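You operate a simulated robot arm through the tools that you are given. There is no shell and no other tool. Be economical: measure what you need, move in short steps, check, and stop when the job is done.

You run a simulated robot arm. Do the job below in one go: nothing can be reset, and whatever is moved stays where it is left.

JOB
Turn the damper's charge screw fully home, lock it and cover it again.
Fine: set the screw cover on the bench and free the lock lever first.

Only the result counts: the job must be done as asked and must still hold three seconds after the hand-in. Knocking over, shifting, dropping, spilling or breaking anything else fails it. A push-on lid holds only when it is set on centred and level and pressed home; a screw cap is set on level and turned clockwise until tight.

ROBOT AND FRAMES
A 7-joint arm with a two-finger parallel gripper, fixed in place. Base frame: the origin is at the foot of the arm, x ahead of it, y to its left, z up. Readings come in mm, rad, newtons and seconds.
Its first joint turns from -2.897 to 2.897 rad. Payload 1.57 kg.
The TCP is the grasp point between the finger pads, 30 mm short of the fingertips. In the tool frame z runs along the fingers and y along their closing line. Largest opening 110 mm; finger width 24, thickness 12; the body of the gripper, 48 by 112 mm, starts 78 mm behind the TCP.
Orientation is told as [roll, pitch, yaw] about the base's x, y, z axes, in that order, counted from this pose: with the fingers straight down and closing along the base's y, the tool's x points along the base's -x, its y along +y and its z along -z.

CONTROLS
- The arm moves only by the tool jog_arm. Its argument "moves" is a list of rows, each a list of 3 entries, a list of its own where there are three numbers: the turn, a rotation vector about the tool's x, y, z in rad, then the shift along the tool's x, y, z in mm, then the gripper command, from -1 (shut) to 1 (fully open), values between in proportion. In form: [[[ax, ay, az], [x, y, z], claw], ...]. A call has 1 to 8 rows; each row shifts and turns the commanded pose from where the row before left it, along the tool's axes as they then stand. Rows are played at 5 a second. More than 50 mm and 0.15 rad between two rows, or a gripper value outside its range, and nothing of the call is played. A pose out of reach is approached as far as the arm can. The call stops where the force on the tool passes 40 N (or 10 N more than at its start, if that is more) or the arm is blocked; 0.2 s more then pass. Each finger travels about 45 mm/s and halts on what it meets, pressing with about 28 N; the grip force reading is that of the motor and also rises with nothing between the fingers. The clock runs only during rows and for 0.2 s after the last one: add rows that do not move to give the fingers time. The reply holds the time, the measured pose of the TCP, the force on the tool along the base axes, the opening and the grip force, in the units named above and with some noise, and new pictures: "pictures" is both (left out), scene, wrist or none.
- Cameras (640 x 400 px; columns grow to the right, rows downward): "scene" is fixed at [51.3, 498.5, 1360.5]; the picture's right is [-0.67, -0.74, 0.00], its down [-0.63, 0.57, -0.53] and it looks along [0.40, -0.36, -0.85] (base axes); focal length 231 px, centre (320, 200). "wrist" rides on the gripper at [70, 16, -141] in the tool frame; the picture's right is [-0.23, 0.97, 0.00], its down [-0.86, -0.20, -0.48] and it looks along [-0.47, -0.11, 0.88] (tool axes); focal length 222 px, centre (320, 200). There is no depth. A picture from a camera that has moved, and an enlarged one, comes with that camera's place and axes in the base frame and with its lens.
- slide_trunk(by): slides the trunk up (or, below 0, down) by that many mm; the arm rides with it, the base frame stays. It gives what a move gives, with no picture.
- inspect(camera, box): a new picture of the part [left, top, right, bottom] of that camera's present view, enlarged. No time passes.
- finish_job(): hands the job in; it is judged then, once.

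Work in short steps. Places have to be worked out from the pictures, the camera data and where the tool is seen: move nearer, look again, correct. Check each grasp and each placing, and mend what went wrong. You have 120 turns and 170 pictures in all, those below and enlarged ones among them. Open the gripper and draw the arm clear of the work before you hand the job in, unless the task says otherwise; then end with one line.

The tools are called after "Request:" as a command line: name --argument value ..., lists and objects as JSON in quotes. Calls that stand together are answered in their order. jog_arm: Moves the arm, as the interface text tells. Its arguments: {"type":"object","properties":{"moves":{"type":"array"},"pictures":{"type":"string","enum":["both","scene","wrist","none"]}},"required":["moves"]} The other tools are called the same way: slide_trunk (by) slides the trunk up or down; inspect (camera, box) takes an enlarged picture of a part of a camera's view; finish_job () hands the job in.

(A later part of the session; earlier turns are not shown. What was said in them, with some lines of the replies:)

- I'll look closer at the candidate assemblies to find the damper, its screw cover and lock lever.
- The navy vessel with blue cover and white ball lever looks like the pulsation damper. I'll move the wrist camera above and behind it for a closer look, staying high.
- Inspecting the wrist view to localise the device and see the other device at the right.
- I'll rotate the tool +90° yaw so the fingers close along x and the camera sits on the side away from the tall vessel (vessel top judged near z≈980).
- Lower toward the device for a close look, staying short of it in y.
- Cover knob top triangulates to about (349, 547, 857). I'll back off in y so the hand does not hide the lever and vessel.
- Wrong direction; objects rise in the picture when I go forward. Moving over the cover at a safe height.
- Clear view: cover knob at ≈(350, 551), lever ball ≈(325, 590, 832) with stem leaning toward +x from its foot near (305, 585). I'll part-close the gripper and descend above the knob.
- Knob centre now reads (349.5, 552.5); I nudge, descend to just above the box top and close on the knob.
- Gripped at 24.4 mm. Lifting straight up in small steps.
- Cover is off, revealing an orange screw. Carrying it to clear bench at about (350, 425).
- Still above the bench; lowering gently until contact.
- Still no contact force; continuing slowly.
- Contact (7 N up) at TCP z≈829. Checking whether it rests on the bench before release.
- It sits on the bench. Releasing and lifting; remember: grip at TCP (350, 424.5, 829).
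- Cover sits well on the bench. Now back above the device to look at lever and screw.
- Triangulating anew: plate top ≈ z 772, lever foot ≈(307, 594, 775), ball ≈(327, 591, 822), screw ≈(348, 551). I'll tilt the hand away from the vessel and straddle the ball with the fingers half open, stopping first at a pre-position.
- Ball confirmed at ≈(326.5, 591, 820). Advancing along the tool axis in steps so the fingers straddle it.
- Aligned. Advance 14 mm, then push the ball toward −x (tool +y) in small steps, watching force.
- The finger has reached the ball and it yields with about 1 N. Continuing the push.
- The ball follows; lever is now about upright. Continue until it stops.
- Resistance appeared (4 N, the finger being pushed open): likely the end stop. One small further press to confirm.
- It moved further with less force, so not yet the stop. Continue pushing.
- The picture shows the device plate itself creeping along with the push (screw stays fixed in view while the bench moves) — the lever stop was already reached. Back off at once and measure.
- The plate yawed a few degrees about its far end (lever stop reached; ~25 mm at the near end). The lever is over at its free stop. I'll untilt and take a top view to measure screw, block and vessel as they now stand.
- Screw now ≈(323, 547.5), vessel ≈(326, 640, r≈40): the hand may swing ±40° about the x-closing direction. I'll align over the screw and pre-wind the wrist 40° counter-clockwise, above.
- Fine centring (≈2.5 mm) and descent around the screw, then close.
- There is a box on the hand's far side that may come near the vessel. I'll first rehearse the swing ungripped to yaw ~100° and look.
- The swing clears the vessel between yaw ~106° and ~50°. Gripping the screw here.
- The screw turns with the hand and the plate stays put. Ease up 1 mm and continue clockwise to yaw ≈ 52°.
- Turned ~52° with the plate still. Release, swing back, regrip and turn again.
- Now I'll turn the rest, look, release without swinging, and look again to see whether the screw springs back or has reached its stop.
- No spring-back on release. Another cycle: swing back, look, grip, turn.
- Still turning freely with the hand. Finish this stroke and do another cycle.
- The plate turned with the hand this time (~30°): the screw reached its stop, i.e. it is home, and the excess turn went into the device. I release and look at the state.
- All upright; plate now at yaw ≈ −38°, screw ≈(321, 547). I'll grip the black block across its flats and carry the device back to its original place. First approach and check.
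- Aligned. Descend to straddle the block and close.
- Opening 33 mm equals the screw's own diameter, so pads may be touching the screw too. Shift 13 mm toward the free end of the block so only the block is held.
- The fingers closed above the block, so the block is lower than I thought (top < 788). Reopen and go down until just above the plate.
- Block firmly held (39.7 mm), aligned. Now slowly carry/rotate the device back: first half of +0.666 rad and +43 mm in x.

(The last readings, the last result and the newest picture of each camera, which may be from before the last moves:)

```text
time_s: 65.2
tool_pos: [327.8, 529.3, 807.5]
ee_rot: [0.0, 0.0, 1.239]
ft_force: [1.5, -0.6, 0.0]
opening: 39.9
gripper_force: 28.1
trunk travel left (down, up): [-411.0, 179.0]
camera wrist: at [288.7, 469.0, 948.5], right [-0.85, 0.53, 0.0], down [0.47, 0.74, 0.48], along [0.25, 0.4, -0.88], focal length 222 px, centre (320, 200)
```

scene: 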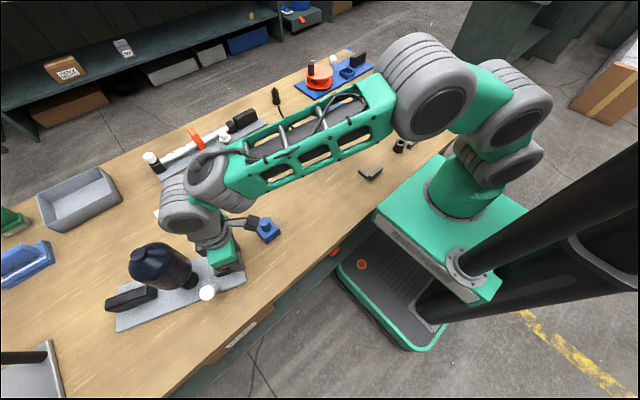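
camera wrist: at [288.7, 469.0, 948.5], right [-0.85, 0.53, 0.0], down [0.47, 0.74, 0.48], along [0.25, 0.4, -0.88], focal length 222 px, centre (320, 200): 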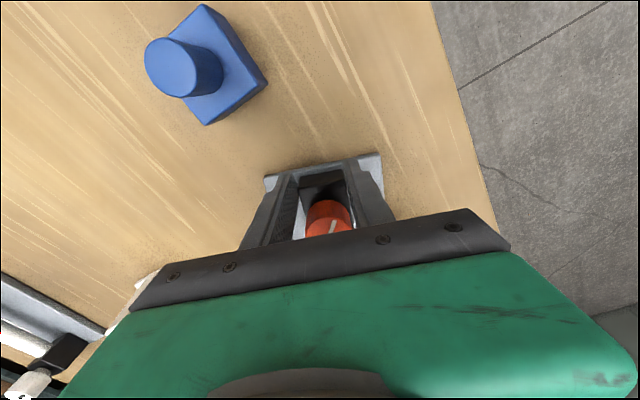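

Working well, forces ~1 N. Second half.

Request:
jog_arm --moves '[[[0, 0, -0.0415], [-0.7, -2.6, 0], -1], [[0, 0, -0.0415], [-0.6, -2.65, 0], -1], [[0, 0, -0.0415], [-0.5, -2.65, 0], -1], [[0, 0, -0.0415], [-0.3, -2.7, 0], -1], [[0, 0, -0.0415], [-0.2, -2.7, 0], -1], [[0, 0, -0.0415], [-0.1, -2.7, 0], -1], [[0, 0, -0.0415], [0.1, -2.7, 0], -1], [[0, 0, -0.0415], [0.2, -2.7, 0], -1]]' --pictures "none"

Request:
inspect --camera "scene" --box '[100, 220, 260, 360]'

```text
time_s: 67.0
tool_pos: [350.6, 526.9, 806.2]
ee_rot: [-0.001, 0.0, 1.57]
ft_force: [1.2, -0.2, -0.4]
opening: 39.9
gripper_force: 28.0
trunk travel left (down, up): [-411.0, 179.0]
```

```text
2.86 times, centred on (180, 290) of scene
camera zoom: at [51.3, 498.5, 1360.5], right [-0.67, -0.74, 0.0], down [-0.63, 0.57, -0.53], along [0.4, -0.36, -0.85], focal length 661 px, centre (720, -57)
```

zoom: 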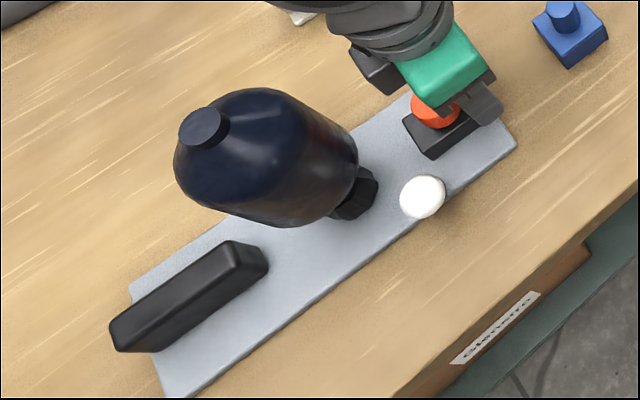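

Device is nearly back (within ~5 mm, ~1.5°). I release, rise, tilt and look at the lever next; fine correction afterwards.

Request:
jog_arm --moves '[[[0, 0, 0], [0, 0, 0], 0], [[0, 0, 0], [0, 0, 0], 0], [[0, 0, 0], [0, 0, -40], 0], [[0, 0, 0], [0, 0, -45], 0], [[0, -0.1, 0], [0, 20, -40], -0.16], [[0, -0.1, 0], [-10, 22, 0], -0.16], [[0, -0.1, 0], [-10, 22, 0], -0.16], [[0, 0, 0], [0, 0, 0], -0.16]]' --pictures "none"

Request:
inspect --camera "wrist" --box '[250, 80, 410, 220]'

Request:
inspect --camera "scene" --box '[100, 220, 260, 360]'

```text
time_s: 68.8
tool_pos: [284.8, 547.6, 935.0]
ee_rot: [0.0, -0.301, 1.569]
ft_force: [-0.1, -0.5, 0.3]
opening: 46.2
gripper_force: 0.1
trunk travel left (down, up): [-411.0, 179.0]
```

```text
2.86 times, centred on (330, 150) of wrist
camera zoom: at [267.1, 438.9, 1050.4], right [-0.97, 0.22, 0.07], down [0.2, 0.67, 0.71], along [0.11, 0.71, -0.7], focal length 635 px, centre (291, 343)
```

zoom: 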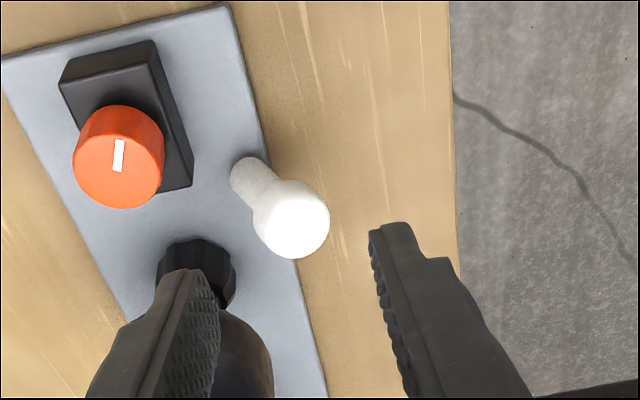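

```text
2.86 times, centred on (180, 290) of scene
camera zoom: at [51.3, 498.5, 1360.5], right [-0.67, -0.74, 0.0], down [-0.63, 0.57, -0.53], along [0.4, -0.36, -0.85], focal length 661 px, centre (720, -57)
```

zoom: 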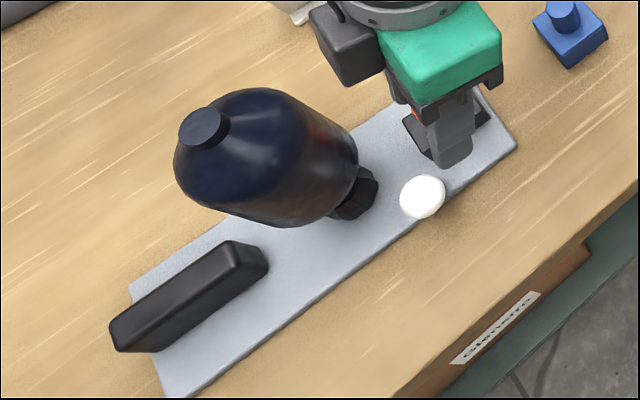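

Ball at ≈(284, 592, 825). Move in to straddle it (two steps).

Request:
jog_arm --moves '[[[0, 0, 0], [-7.8, 0.5, 25], -0.16], [[0, 0, 0], [0, 0, 25], -0.16], [[0, 0, 0], [0, 0, 20], -0.16], [[0, 0, 0], [0, 0, 16], -0.16], [[0, 0, 0], [0, 0, 14], -0.16], [[0, 0, 0], [0, 0, 0], -0.16]]' --pictures "none"

Request:
inspect --camera "wrist" --box '[250, 80, 410, 220]'

```text
time_s: 70.2
tool_pos: [284.3, 584.1, 840.7]
ee_rot: [-0.001, -0.3, 1.571]
ft_force: [-0.4, -0.2, -0.9]
opening: 46.2
gripper_force: 0.1
trunk travel left (down, up): [-411.0, 179.0]
```

```text
2.86 times, centred on (330, 150) of wrist
camera zoom: at [267.0, 475.7, 956.5], right [-0.97, 0.22, 0.07], down [0.2, 0.68, 0.71], along [0.11, 0.7, -0.7], focal length 635 px, centre (291, 343)
```

zoom: 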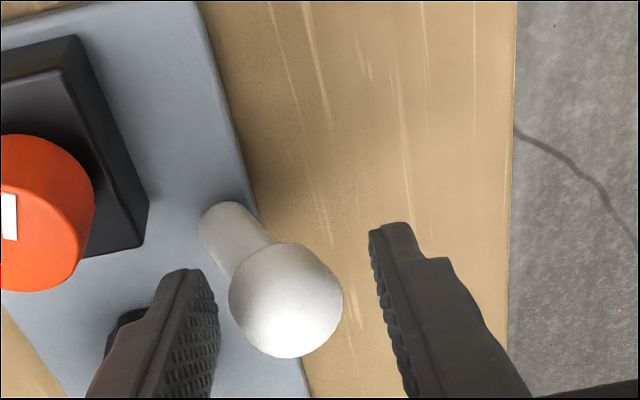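

Push toward +x in small steps; first 32 mm.

Request:
jog_arm --moves '[[[0, 0, 0], [0, -4, 0], -0.16], [[0, 0, 0], [0, -4, 0], -0.16], [[0, 0, 0], [0, -4, 0], -0.16], [[0, 0, 0], [0, -4, 0], -0.16], [[0, 0, 0], [0, -4, 0], -0.16], [[0, 0, 0], [0, -4, 0], -0.16], [[0, 0, 0], [0, -4, 0], -0.16], [[0, 0, 0], [0, -4, 0], -0.16]]' --pictures "none"

Request:
inspect --camera "wrist" --box '[250, 80, 410, 220]'

```text
time_s: 72.0
tool_pos: [317.3, 583.5, 840.0]
ee_rot: [0.0, -0.298, 1.568]
ft_force: [-0.2, -0.2, 0.2]
opening: 46.6
gripper_force: 0.4
trunk travel left (down, up): [-411.0, 179.0]
```

```text
2.86 times, centred on (330, 150) of wrist
camera zoom: at [299.4, 475.9, 956.2], right [-0.97, 0.22, 0.07], down [0.2, 0.68, 0.71], along [0.11, 0.7, -0.7], focal length 635 px, centre (291, 343)
```

zoom: 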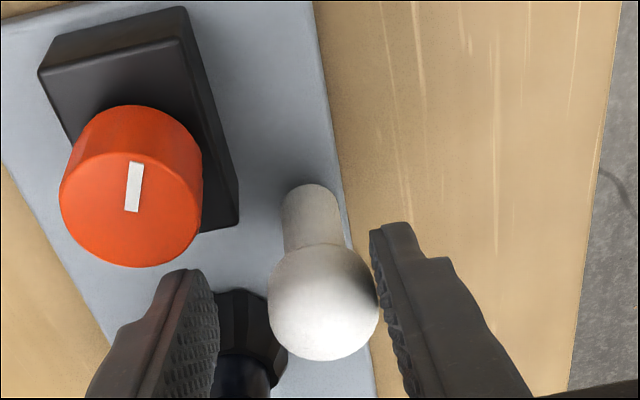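

Lever follows freely, plate still. Continue 14 mm with finer steps at the end.

Request:
jog_arm --moves '[[[0, 0, 0], [0, -4, 0], -0.16], [[0, 0, 0], [0, -3, 0], -0.16], [[0, 0, 0], [0, -2, 0], -0.16], [[0, 0, 0], [0, -2, 0], -0.16], [[0, 0, 0], [0, 0, 0], -0.16]]' --pictures "none"

Request:
inspect --camera "wrist" --box '[250, 80, 410, 220]'

```text
time_s: 73.2
tool_pos: [328.3, 583.6, 841.4]
ee_rot: [0.001, -0.3, 1.572]
ft_force: [0.4, -0.3, 0.2]
opening: 46.3
gripper_force: 0.0
trunk travel left (down, up): [-411.0, 179.0]
```

```text
2.86 times, centred on (330, 150) of wrist
camera zoom: at [310.5, 475.7, 956.6], right [-0.97, 0.22, 0.07], down [0.2, 0.68, 0.71], along [0.11, 0.7, -0.7], focal length 635 px, centre (291, 343)
```

zoom: 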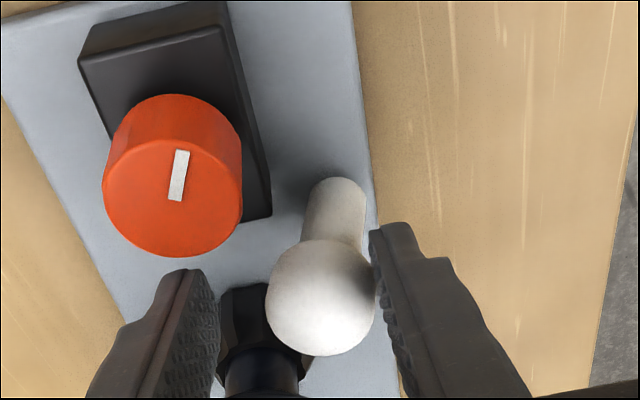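

Still moving freely; continue in 2 mm steps until the stop shows (force or finger opening).

Request:
jog_arm --moves '[[[0, 0, 0], [0, -1.5, 0], -0.16], [[0, 0, 0], [0, -1.5, 0], -0.16], [[0, 0, 0], [0, -1.5, 0], -0.16], [[0, 0, 0], [0, 0, 0], -0.16]]' --pictures "none"

Request:
inspect --camera "wrist" --box '[250, 80, 410, 220]'

```text
time_s: 74.2
tool_pos: [332.5, 583.1, 840.8]
ee_rot: [0.0, -0.299, 1.571]
ft_force: [0.7, 0.1, 0.3]
opening: 46.1
gripper_force: 0.0
trunk travel left (down, up): [-411.0, 179.0]
```

```text
2.86 times, centred on (330, 150) of wrist
camera zoom: at [314.7, 475.8, 956.5], right [-0.97, 0.22, 0.07], down [0.2, 0.68, 0.71], along [0.11, 0.7, -0.7], focal length 635 px, centre (291, 343)
```

zoom: 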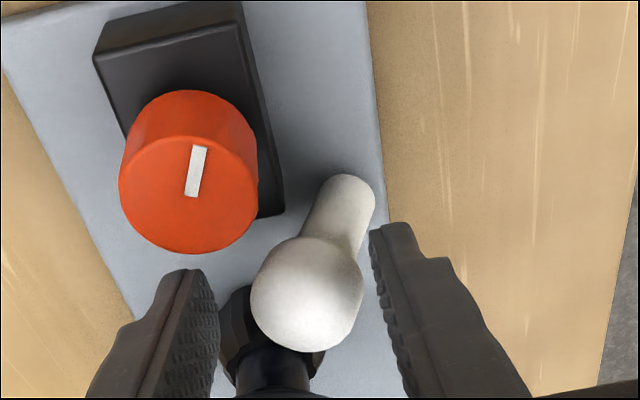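

The lever snapped over ahead of the finger: ball back at ≈(327, 591, 823), its original locked place. Withdraw and compare the device with its original pose.

Request:
jog_arm --moves '[[[0, 0, 0], [0, 2, -20], -0.16], [[0, 0, 0], [0, 0, -40], -0.16], [[0, 0, 0], [0, 0, -40], -0.16], [[0, 0.1, 0], [20, 0, 0], -0.16], [[0, 0.1, 0], [30, 0, 0], -0.16], [[0, 0.1, 0], [40, 0, 0], -0.16], [[0, 0, 0], [40, 0, 0], -0.16], [[0, 0, 0], [0, 0, 0], -0.16]]'

Request:
inspect --camera "scene" --box '[100, 220, 260, 360]'

Request:
inspect --camera "scene" --box '[170, 220, 260, 310]'

```text
time_s: 76.0
tool_pos: [330.8, 425.4, 922.4]
ee_rot: [0.0, -0.002, 1.571]
ft_force: [-0.7, 0.0, -0.1]
opening: 46.2
gripper_force: 0.1
trunk travel left (down, up): [-411.0, 179.0]
camera wrist: at [314.1, 356.0, 1063.3], right [-0.97, 0.23, 0.0], down [0.2, 0.86, 0.48], along [0.11, 0.47, -0.88], focal length 222 px, centre (320, 200)
```

scene: 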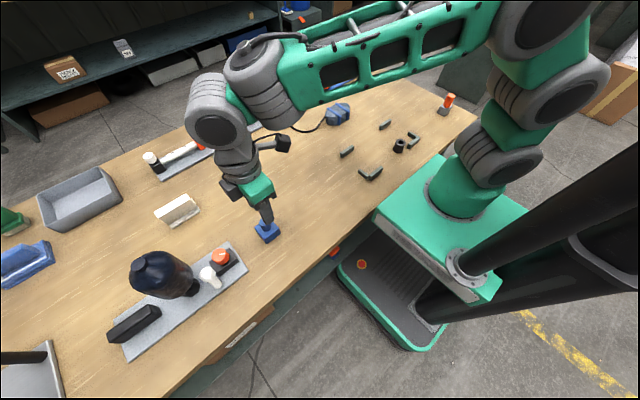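
wrist: 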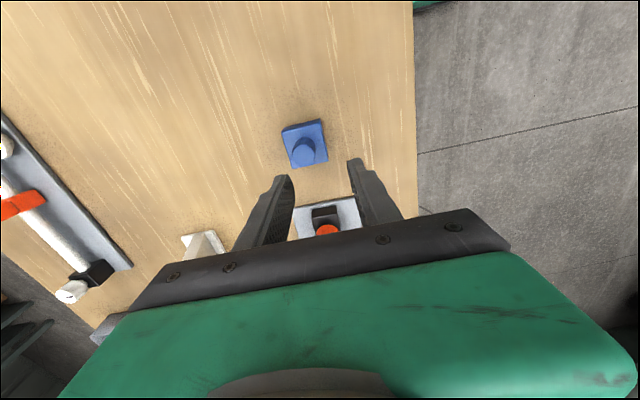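

```text
2.86 times, centred on (180, 290) of scene
camera zoom: at [51.3, 498.5, 1360.5], right [-0.67, -0.74, 0.0], down [-0.63, 0.57, -0.53], along [0.4, -0.36, -0.85], focal length 661 px, centre (720, -57)
```

zoom: 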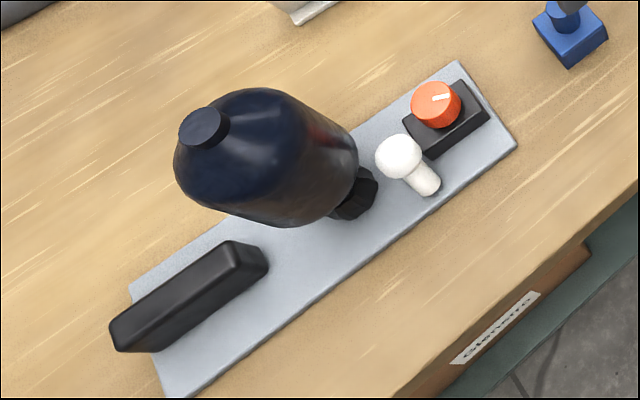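

```text
4.44 times, centred on (215, 265) of scene
camera zoom: at [51.3, 498.5, 1360.5], right [-0.67, -0.74, 0.0], down [-0.63, 0.57, -0.53], along [0.4, -0.36, -0.85], focal length 1029 px, centre (787, -89)
```

zoom: 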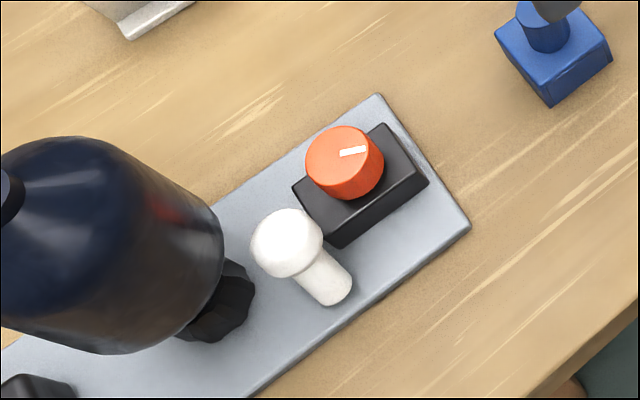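

Lever locked, device is ~4 mm too far in +y and ~1.6° clockwise off. I'll regrip the block and make this small correction.

Request:
jog_arm --moves '[[[0, 0, 0], [-35, -7, 0], 0], [[0, 0, 0], [-35, -7, 0], 0], [[0, 0, 0.028], [-31.5, -5.8, 0], 0], [[0, 0, 0], [0, 0, 40], 0], [[0, 0, 0], [0, 0, 40], 0], [[0, 0, 0], [0, 0, 20], 0], [[0, 0, 0], [0, 0, 0], 0]]' --pictures "none"

Request:
inspect --camera "wrist" --box '[220, 80, 420, 230]'

```text
time_s: 77.6
tool_pos: [349.6, 527.6, 821.8]
ee_rot: [0.001, -0.001, 1.54]
ft_force: [0.2, -0.5, 0.2]
opening: 55.0
gripper_force: 0.2
trunk travel left (down, up): [-411.0, 179.0]
```

```text
2.67 times, centred on (320, 155) of wrist
camera zoom: at [330.7, 458.6, 962.7], right [-0.97, 0.26, 0.0], down [0.22, 0.85, 0.48], along [0.12, 0.46, -0.88], focal length 592 px, centre (320, 320)
```

zoom: 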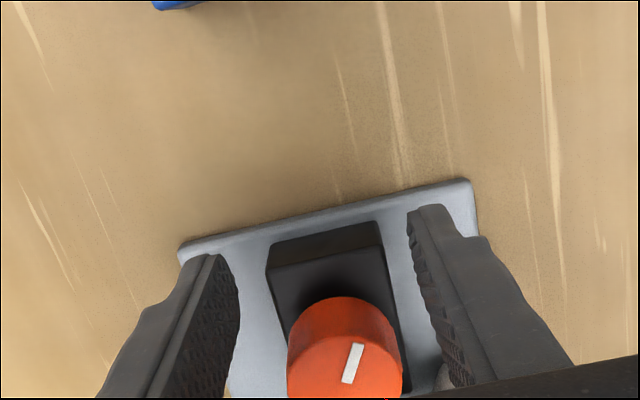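

Straddled and aligned. Lower, grip, apply −4.4 mm y and +0.028 rad, release.

Request:
jog_arm --moves '[[[0, 0, 0], [0, 0, 8], 0], [[0, 0, 0], [0, 0, 7], 0], [[0, 0, 0], [0, 0, 0], -1], [[0, 0, 0], [0, 0, 0], -1], [[0, 0, 0], [0, 0, 0], -1], [[0, 0, -0.014], [2.2, 0, 0], -1], [[0, 0, -0.014], [2.2, 0, 0], -1], [[0, 0, 0], [0, 0, 0], -1]]' --pictures "none"

Request:
jog_arm --moves '[[[0, 0, 0], [0, 0, 0], 0], [[0, 0, 0], [0, 0, 0], 0], [[0, 0, 0], [0, 0, -40], 0], [[0, 0, 0], [0, 0, -40], 0], [[0, 0, 0], [40, 0, -35], 0], [[0, 0, 0], [40, 0, 0], 0], [[0, 0, 0], [18, 0, 0], 0], [[0, 0, 0], [0, 0, 0], 0]]' --pictures "none"

Request:
inspect --camera "scene" --box '[100, 220, 260, 360]'

Request:
inspect --camera "scene" --box '[170, 220, 260, 310]'

```text
time_s: 79.4
tool_pos: [351.5, 522.2, 805.8]
ee_rot: [0.002, 0.001, 1.57]
ft_force: [0.8, 0.0, 1.1]
opening: 39.7
gripper_force: 28.1
trunk travel left (down, up): [-411.0, 179.0]
```

```text
refused: row 5 steps farther than a row can; nothing moved
```

```text
2.86 times, centred on (180, 290) of scene
camera zoom: at [51.3, 498.5, 1360.5], right [-0.67, -0.74, 0.0], down [-0.63, 0.57, -0.53], along [0.4, -0.36, -0.85], focal length 661 px, centre (720, -57)
```

zoom: 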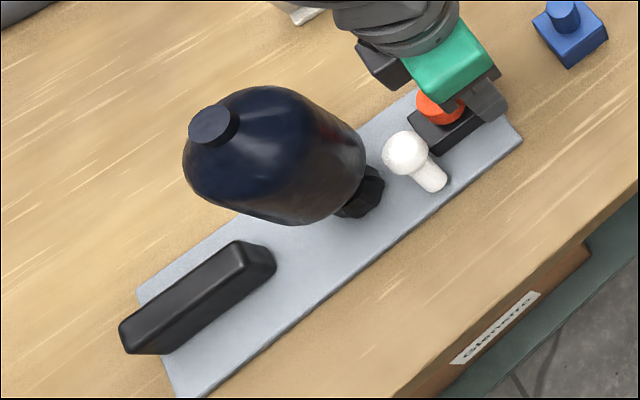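

```text
4.44 times, centred on (215, 265) of scene
camera zoom: at [51.3, 498.5, 1360.5], right [-0.67, -0.74, 0.0], down [-0.63, 0.57, -0.53], along [0.4, -0.36, -0.85], focal length 1029 px, centre (787, -89)
```

zoom: 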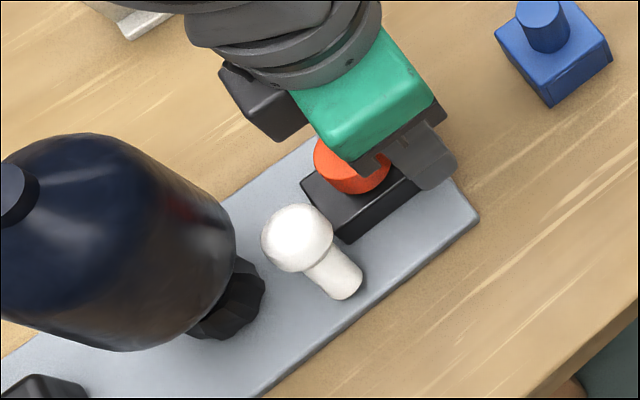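

The device matches its original picture within a pixel or two. Now release, rise and take a top view of screw and lever.

Request:
jog_arm --moves '[[[0, 0, 0], [0, 0, 0], 0], [[0, 0, 0], [0, 0, 0], 0], [[0, 0, 0], [0, 0, -40], 0], [[0, 0, 0], [0, 0, -45], 0], [[0, 0, 0], [-10, 0, -45], 0.5], [[0, 0, 0], [-10, 0, -15], 0.5], [[0, 0, 0], [0, 0, 0], 0.5]]' --pictures "none"

Request:
inspect --camera "wrist" --box '[260, 100, 400, 220]'

```text
time_s: 81.0
tool_pos: [350.1, 544.0, 950.9]
ee_rot: [-0.001, 0.0, 1.569]
ft_force: [0.3, 0.1, -0.4]
opening: 82.4
gripper_force: 0.1
trunk travel left (down, up): [-411.0, 179.0]
```

```text
3.33 times, centred on (330, 160) of wrist
camera zoom: at [332.0, 474.6, 1093.2], right [-0.97, 0.23, 0.0], down [0.2, 0.86, 0.48], along [0.11, 0.47, -0.88], focal length 740 px, centre (287, 333)
```

zoom: 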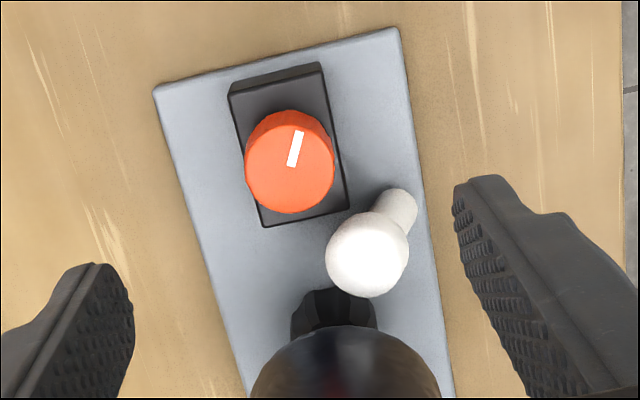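

Lever and screw sit exactly as in the original top view (screw mark turned ~160° to its stop). Now fetch the cover: move above it.

Request:
jog_arm --moves '[[[0, 0, 0], [40, 0, 0], 0], [[0, 0, 0], [40, 0, 0], 0], [[0, 0, 0], [39, 0, 0], 0], [[0, 0, 0], [0, 0, 40], 0], [[0, 0, 0], [0, 0, 30], 0], [[0, 0, 0], [0, 0, 0], 0]]' --pictures "none"

Request:
inspect --camera "wrist" --box '[240, 100, 420, 240]'

```text
time_s: 82.4
tool_pos: [349.0, 424.0, 880.6]
ee_rot: [0.001, 0.0, 1.569]
ft_force: [0.8, -0.1, -0.4]
opening: 55.4
gripper_force: 0.0
trunk travel left (down, up): [-411.0, 179.0]
```

```text
2.86 times, centred on (330, 170) of wrist
camera zoom: at [331.9, 354.5, 1022.7], right [-0.97, 0.23, 0.0], down [0.2, 0.86, 0.48], along [0.11, 0.47, -0.88], focal length 635 px, centre (291, 286)
```

zoom: 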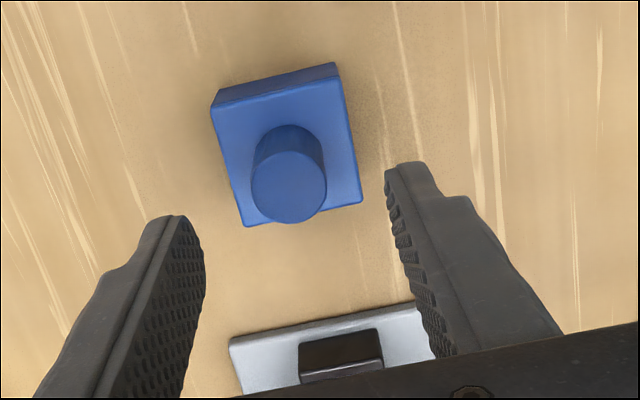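

Small correction from the camera pose readouts (+1.2 x, +1.8 y), then descend to the same grip height and close.

Request:
jog_arm --moves '[[[0, 0, 0], [-1.8, -1.2, 15], 0], [[0, 0, 0], [0, 0, 15], 0], [[0, 0, 0], [0, 0, 12], 0], [[0, 0, 0], [0, 0, 8.5], 0], [[0, 0, 0], [0, 0, 0], -1], [[0, 0, 0], [0, 0, 0], -1], [[0, 0, 0], [0, 0, 0], -1], [[0, 0, 0], [0, 0, 0], -1]]' --pictures "none"

Request:
inspect --camera "wrist" --box '[250, 100, 390, 220]'

```text
time_s: 84.2
tool_pos: [350.5, 426.1, 830.4]
ee_rot: [-0.001, 0.0, 1.569]
ft_force: [0.0, -0.9, 0.4]
opening: 24.2
gripper_force: 28.0
trunk travel left (down, up): [-411.0, 179.0]
```

```text
3.33 times, centred on (320, 160) of wrist
camera zoom: at [333.5, 356.4, 972.6], right [-0.97, 0.23, 0.0], down [0.2, 0.85, 0.48], along [0.11, 0.47, -0.88], focal length 740 px, centre (320, 333)
```

zoom: 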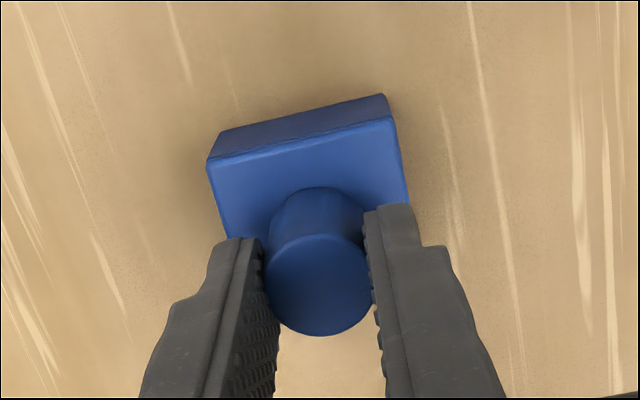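

Identical to the release view. Lift and carry back above the screw.

Request:
jog_arm --moves '[[[0, 0, 0], [0, 0, -40], -1], [[0, 0, 0], [0, 0, -48], -1], [[0, 0, 0], [-32, 0, 0], -1], [[0, 0, 0], [-32, 0, 0], -1], [[0, 0, 0], [-32, 0, 0], -1], [[0, 0, 0], [-31, 0, 0], -1], [[0, 0, 0], [0, 0, 0], -1]]'

Request:
inspect --camera "scene" --box '[170, 220, 260, 310]'

Request:
inspect --camera "wrist" --box '[250, 100, 390, 220]'

```text
time_s: 85.8
tool_pos: [350.7, 553.5, 917.7]
ee_rot: [0.001, -0.001, 1.571]
ft_force: [-0.1, 1.0, -0.7]
opening: 23.9
gripper_force: 28.4
trunk travel left (down, up): [-411.0, 179.0]
camera wrist: at [333.6, 484.7, 1059.9], right [-0.97, 0.23, 0.0], down [0.2, 0.86, 0.48], along [0.11, 0.47, -0.88], focal length 222 px, centre (320, 200)
```

scene: 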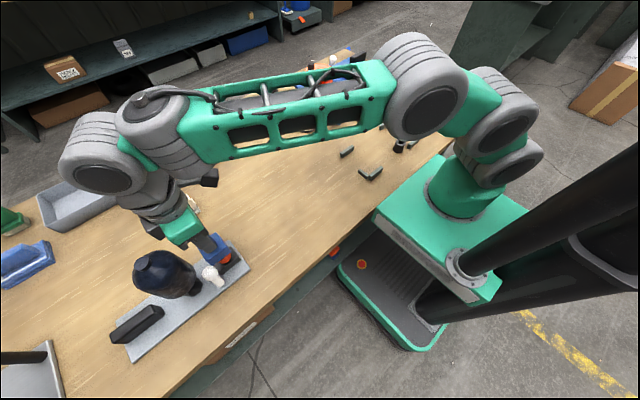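
wrist: 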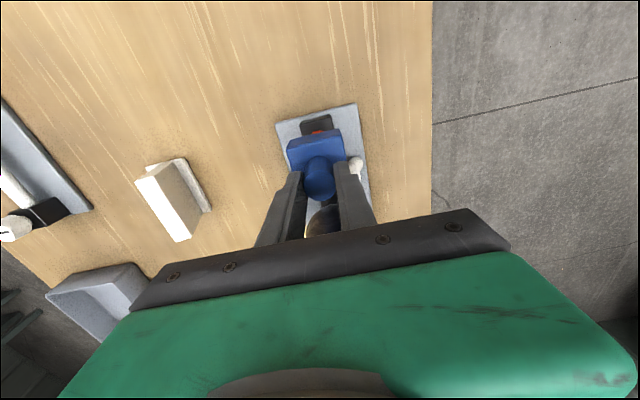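

```text
4.44 times, centred on (215, 265) of scene
camera zoom: at [51.3, 498.5, 1360.5], right [-0.67, -0.74, 0.0], down [-0.63, 0.57, -0.53], along [0.4, -0.36, -0.85], focal length 1029 px, centre (787, -89)
```

zoom: 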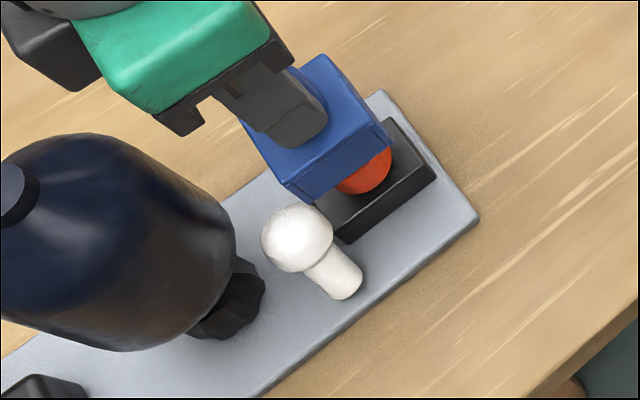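

```text
3.33 times, centred on (320, 160) of wrist
camera zoom: at [333.6, 484.7, 1059.9], right [-0.97, 0.23, 0.0], down [0.2, 0.86, 0.48], along [0.11, 0.47, -0.88], focal length 740 px, centre (320, 333)
```

zoom: 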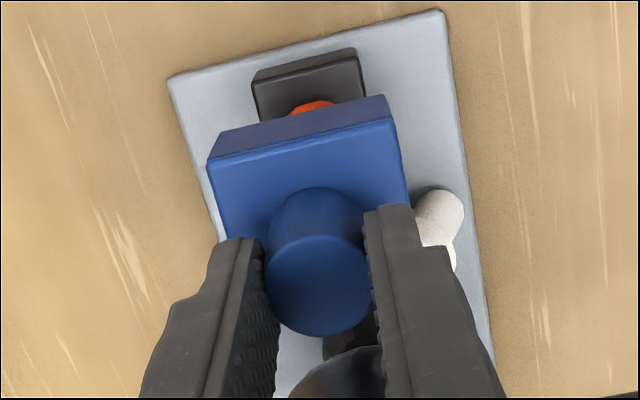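

Matches the lift-off view; correct ~1.5 mm in y and descend most of the way, watching force.

Request:
jog_arm --moves '[[[0, 0, 0], [1.5, 0.4, 0], -1], [[0, 0, 0], [0, 0, 15], -1], [[0, 0, 0], [0, 0, 12], -1], [[0, 0, 0], [0, 0, 8], -1], [[0, 0, 0], [0, 0, 0], -1]]' --pictures "none"

Request:
inspect --camera "scene" --box '[190, 230, 250, 290]'

Request:
inspect --camera "wrist" --box '[250, 100, 390, 220]'

```text
time_s: 87.0
tool_pos: [350.1, 551.7, 883.1]
ee_rot: [-0.001, -0.001, 1.571]
ft_force: [-1.0, 0.5, 0.1]
opening: 24.1
gripper_force: 27.9
trunk travel left (down, up): [-411.0, 179.0]
```

```text
6.67 times, centred on (220, 260) of scene
camera zoom: at [51.3, 498.5, 1360.5], right [-0.67, -0.74, 0.0], down [-0.63, 0.57, -0.53], along [0.4, -0.36, -0.85], focal length 1543 px, centre (987, -200)
```

zoom: 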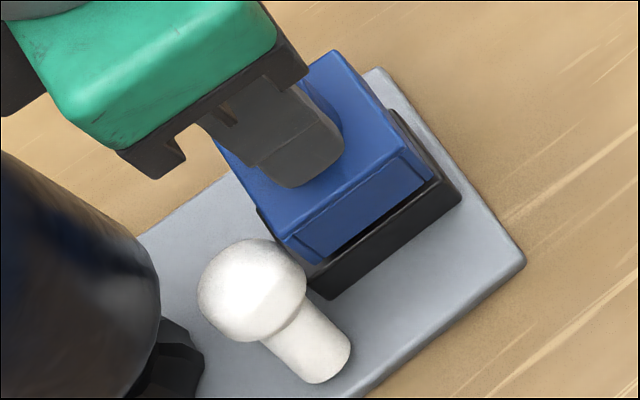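

```text
3.33 times, centred on (320, 160) of wrist
camera zoom: at [333.1, 482.2, 1025.3], right [-0.97, 0.23, 0.0], down [0.2, 0.86, 0.48], along [0.11, 0.47, -0.88], focal length 740 px, centre (320, 333)
```

zoom: 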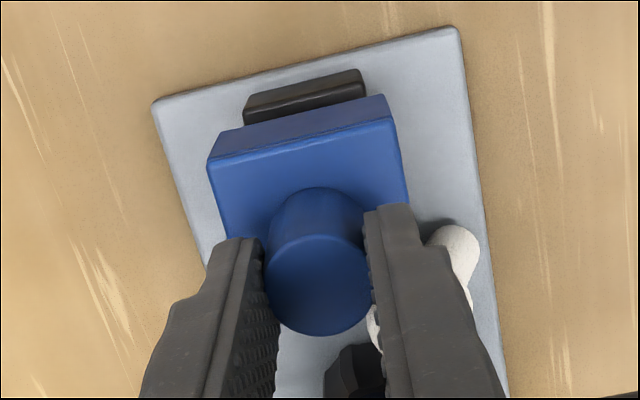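

Well centred. Continue down gently to seat and press.

Request:
jog_arm --moves '[[[0, 0, 0], [-0.5, 0, 4], -1], [[0, 0, 0], [0, 0, 4], -1], [[0, 0, 0], [0, 0, 2], -1], [[0, 0, 0], [0, 0, 1.5], -1], [[0, 0, 0], [0, 0, 0], -1]]' --pictures "none"

Request:
inspect --camera "scene" --box '[190, 230, 250, 290]'

```text
time_s: 88.2
tool_pos: [350.3, 551.6, 871.8]
ee_rot: [0.0, 0.0, 1.571]
ft_force: [0.5, 0.0, -0.8]
opening: 24.0
gripper_force: 28.4
trunk travel left (down, up): [-411.0, 179.0]
```

```text
6.67 times, centred on (220, 260) of scene
camera zoom: at [51.3, 498.5, 1360.5], right [-0.67, -0.74, 0.0], down [-0.63, 0.57, -0.53], along [0.4, -0.36, -0.85], focal length 1543 px, centre (987, -200)
```

zoom: 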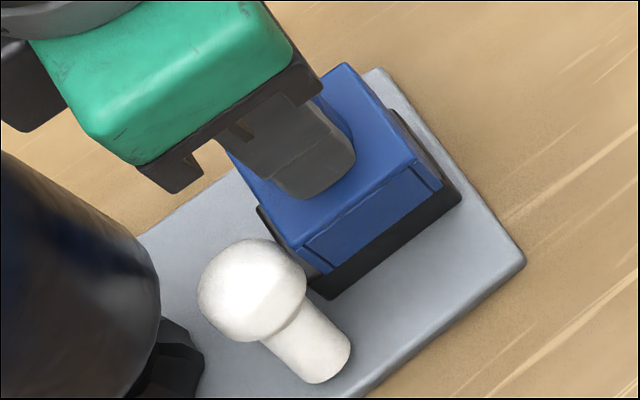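

Nearly seated, no force yet. Press on in 1 mm steps.

Request:
jog_arm --moves '[[[0, 0, 0], [0, 0, 1], -1], [[0, 0, 0], [0, 0, 1], -1], [[0, 0, 0], [0, 0, 1], -1], [[0, 0, 0], [0, 0, 0], -1]]' --pictures "none"

```text
time_s: 89.2
tool_pos: [350.5, 551.3, 871.2]
ee_rot: [-0.001, -0.003, 1.572]
ft_force: [1.5, 0.8, 9.5]
opening: 24.0
gripper_force: 28.6
trunk travel left (down, up): [-411.0, 179.0]
```

Contact at z≈871 as expected (9.5 N). Press home further, then check.

Request:
jog_arm --moves '[[[0, 0, 0], [0, 0, 1.5], -1], [[0, 0, 0], [0, 0, 1.5], -1], [[0, 0, 0], [0, 0, 1.5], -1], [[0, 0, 0], [0, 0, 0], -1]]' --pictures "none"

Request:
inspect --camera "scene" --box '[190, 230, 250, 290]'

```text
time_s: 90.2
tool_pos: [349.7, 551.1, 868.0]
ee_rot: [-0.003, -0.005, 1.569]
ft_force: [0.8, 4.8, 26.7]
opening: 24.3
gripper_force: 28.3
trunk travel left (down, up): [-411.0, 179.0]
```

```text
6.67 times, centred on (220, 260) of scene
camera zoom: at [51.3, 498.5, 1360.5], right [-0.67, -0.74, 0.0], down [-0.63, 0.57, -0.53], along [0.4, -0.36, -0.85], focal length 1543 px, centre (987, -200)
```

zoom: 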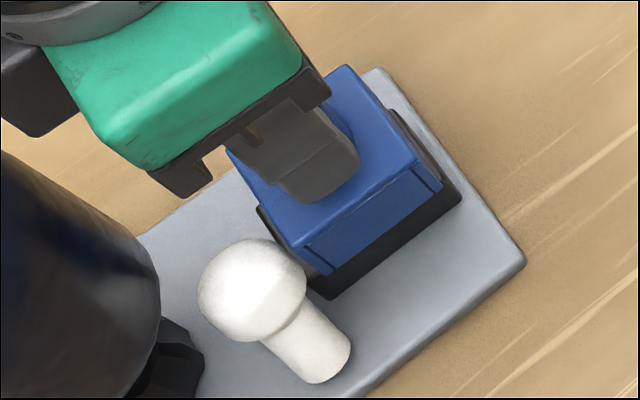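

The cover looks exactly as originally seated. I'll release, rise, and give one extra centred press on the knob top with closed fingers.

Request:
jog_arm --moves '[[[0, 0, 0], [0, 0, -2], -1], [[0, 0, 0], [0, 0, 0], -0.2], [[0, 0, 0], [0, 0, 0], 0], [[0, 0, 0], [0, 0, 0], 0], [[0, 0, 0], [0, 0, -25], 0], [[0, 0, 0], [0, 0, -20], 0], [[0, 0, 0], [0, 0, 0], -1], [[0, 0, 0], [0, 0, 0], -1]]' --pictures "none"

Request:
inspect --camera "scene" --box '[170, 220, 260, 310]'

Request:
jog_arm --moves '[[[0, 0, 0], [0, 0, 0], -1], [[0, 0, 0], [0, 0, 0], -1]]' --pictures "none"

```text
time_s: 92.0
tool_pos: [350.3, 551.2, 911.1]
ee_rot: [0.0, 0.0, 1.572]
ft_force: [0.7, 0.7, 0.4]
opening: 2.6
gripper_force: 0.6
trunk travel left (down, up): [-411.0, 179.0]
```

```text
4.44 times, centred on (215, 265) of scene
camera zoom: at [51.3, 498.5, 1360.5], right [-0.67, -0.74, 0.0], down [-0.63, 0.57, -0.53], along [0.4, -0.36, -0.85], focal length 1029 px, centre (787, -89)
```

zoom: 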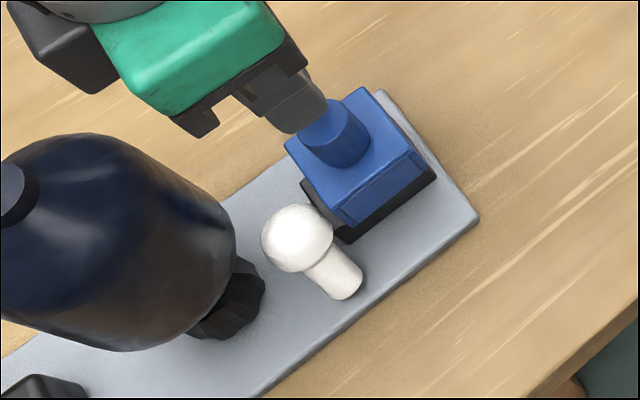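

```text
time_s: 92.6
tool_pos: [350.5, 551.1, 911.9]
ee_rot: [-0.001, 0.0, 1.572]
ft_force: [0.8, 0.2, 0.1]
opening: 0.1
gripper_force: 21.3
trunk travel left (down, up): [-411.0, 179.0]
```

Press on the knob top with closed fingers.

Request:
jog_arm --moves '[[[0, 0, 0], [0, 0, 10], -1], [[0, 0, 0], [0, 0, 5], -1], [[0, 0, 0], [0, 0, 3], -1], [[0, 0, 0], [0, 0, 2], -1], [[0, 0, 0], [0, 0, 2], -1], [[0, 0, 0], [0, 0, 2], -1], [[0, 0, 0], [0, 0, 0], -1]]' --pictures "none"

```text
time_s: 94.2
tool_pos: [351.1, 550.0, 889.2]
ee_rot: [-0.001, -0.005, 1.57]
ft_force: [0.5, -0.4, 12.3]
opening: 0.1
gripper_force: 20.9
trunk travel left (down, up): [-411.0, 179.0]
```

Request:
jog_arm --moves '[[[0, 0, 0], [0, 0, 1.5], -1], [[0, 0, 0], [0, 0, 1.5], -1], [[0, 0, 0], [0, 0, 1.5], -1], [[0, 0, 0], [0, 0, 0], -1]]' --pictures "none"

```text
time_s: 95.2
tool_pos: [352.3, 551.9, 889.8]
ee_rot: [-0.007, -0.012, 1.57]
ft_force: [1.1, 1.0, 9.5]
opening: 0.1
gripper_force: 21.5
trunk travel left (down, up): [-411.0, 179.0]
stopped in row 4: the force on the tool passed its limit (the readings are from after the stop); the commanded pose is now the measured one
```

It took 40 N with no further travel: the cover is home. Rise clear and check all.

Request:
jog_arm --moves '[[[0.0, 0, 0], [0, 0, -20], -1], [[0, 0, 0], [0, 0, -40], -1], [[0, 0, 0], [10, 0, -40], -0.5], [[0, 0, 0], [40, 0, -20], 0], [[0, 0, 0], [45, 0, 0], 0.5], [[0, 0, 0], [45, 0, 0], 1], [[0, 0, 0], [0, 0, 0], 1]]'

Request:
inspect --camera "scene" --box '[170, 220, 260, 310]'

Request:
inspect --camera "scene" --box '[100, 220, 260, 360]'

```text
time_s: 96.8
tool_pos: [352.2, 412.1, 1007.6]
ee_rot: [-0.004, -0.007, 1.57]
ft_force: [1.1, 0.6, 0.2]
opening: 98.0
gripper_force: 0.0
trunk travel left (down, up): [-411.0, 179.0]
camera wrist: at [334.2, 341.5, 1148.0], right [-0.97, 0.23, 0.0], down [0.2, 0.85, 0.49], along [0.11, 0.47, -0.87], focal length 222 px, centre (320, 200)
```

scene: 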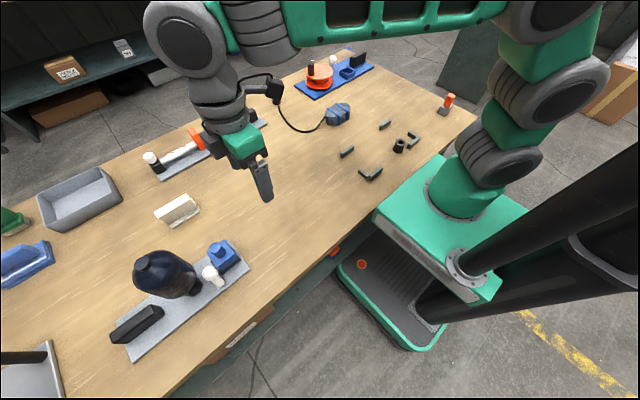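
wrist: 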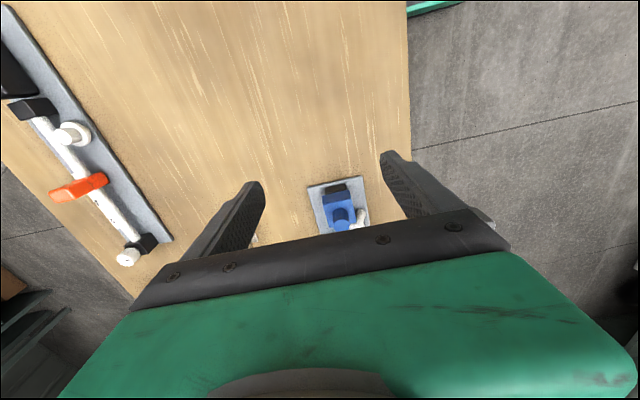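

```text
4.44 times, centred on (215, 265) of scene
camera zoom: at [51.3, 498.5, 1360.5], right [-0.67, -0.74, 0.0], down [-0.63, 0.57, -0.53], along [0.4, -0.36, -0.85], focal length 1029 px, centre (787, -89)
```

zoom: 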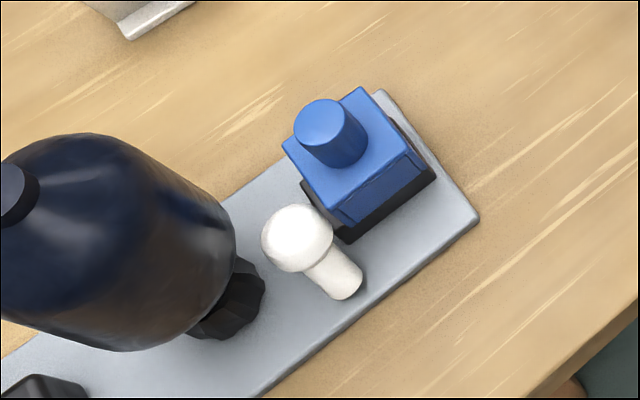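

```text
2.86 times, centred on (180, 290) of scene
camera zoom: at [51.3, 498.5, 1360.5], right [-0.67, -0.74, 0.0], down [-0.63, 0.57, -0.53], along [0.4, -0.36, -0.85], focal length 661 px, centre (720, -57)
```

zoom: 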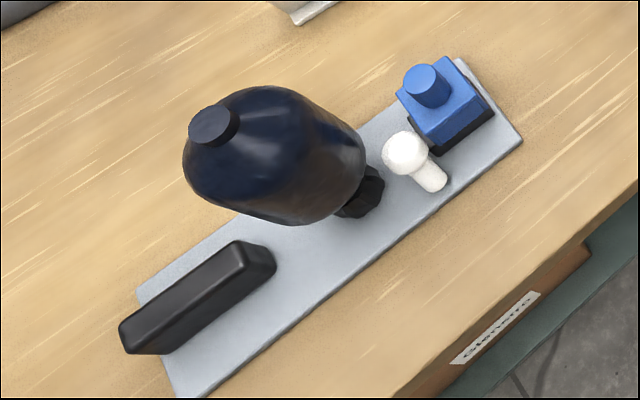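

Everything stands as at the start: the cover is seated and level, the lever is in its locked place, and the screw is at its stop. The arm is clear with the gripper open, so I'm handing in.

Request:
finish_job

```text
The job is handed in.
```

I turned the charge screw clockwise about 160° to its stop, put the lock lever back to its locked side and pressed the cover home. The damper did shift on the bench while I worked (about 30 mm from pushing the lever, then about 33° when the screw hit its stop). I moved it back to within about 1–2 mm of where it started, judging by the pictures.
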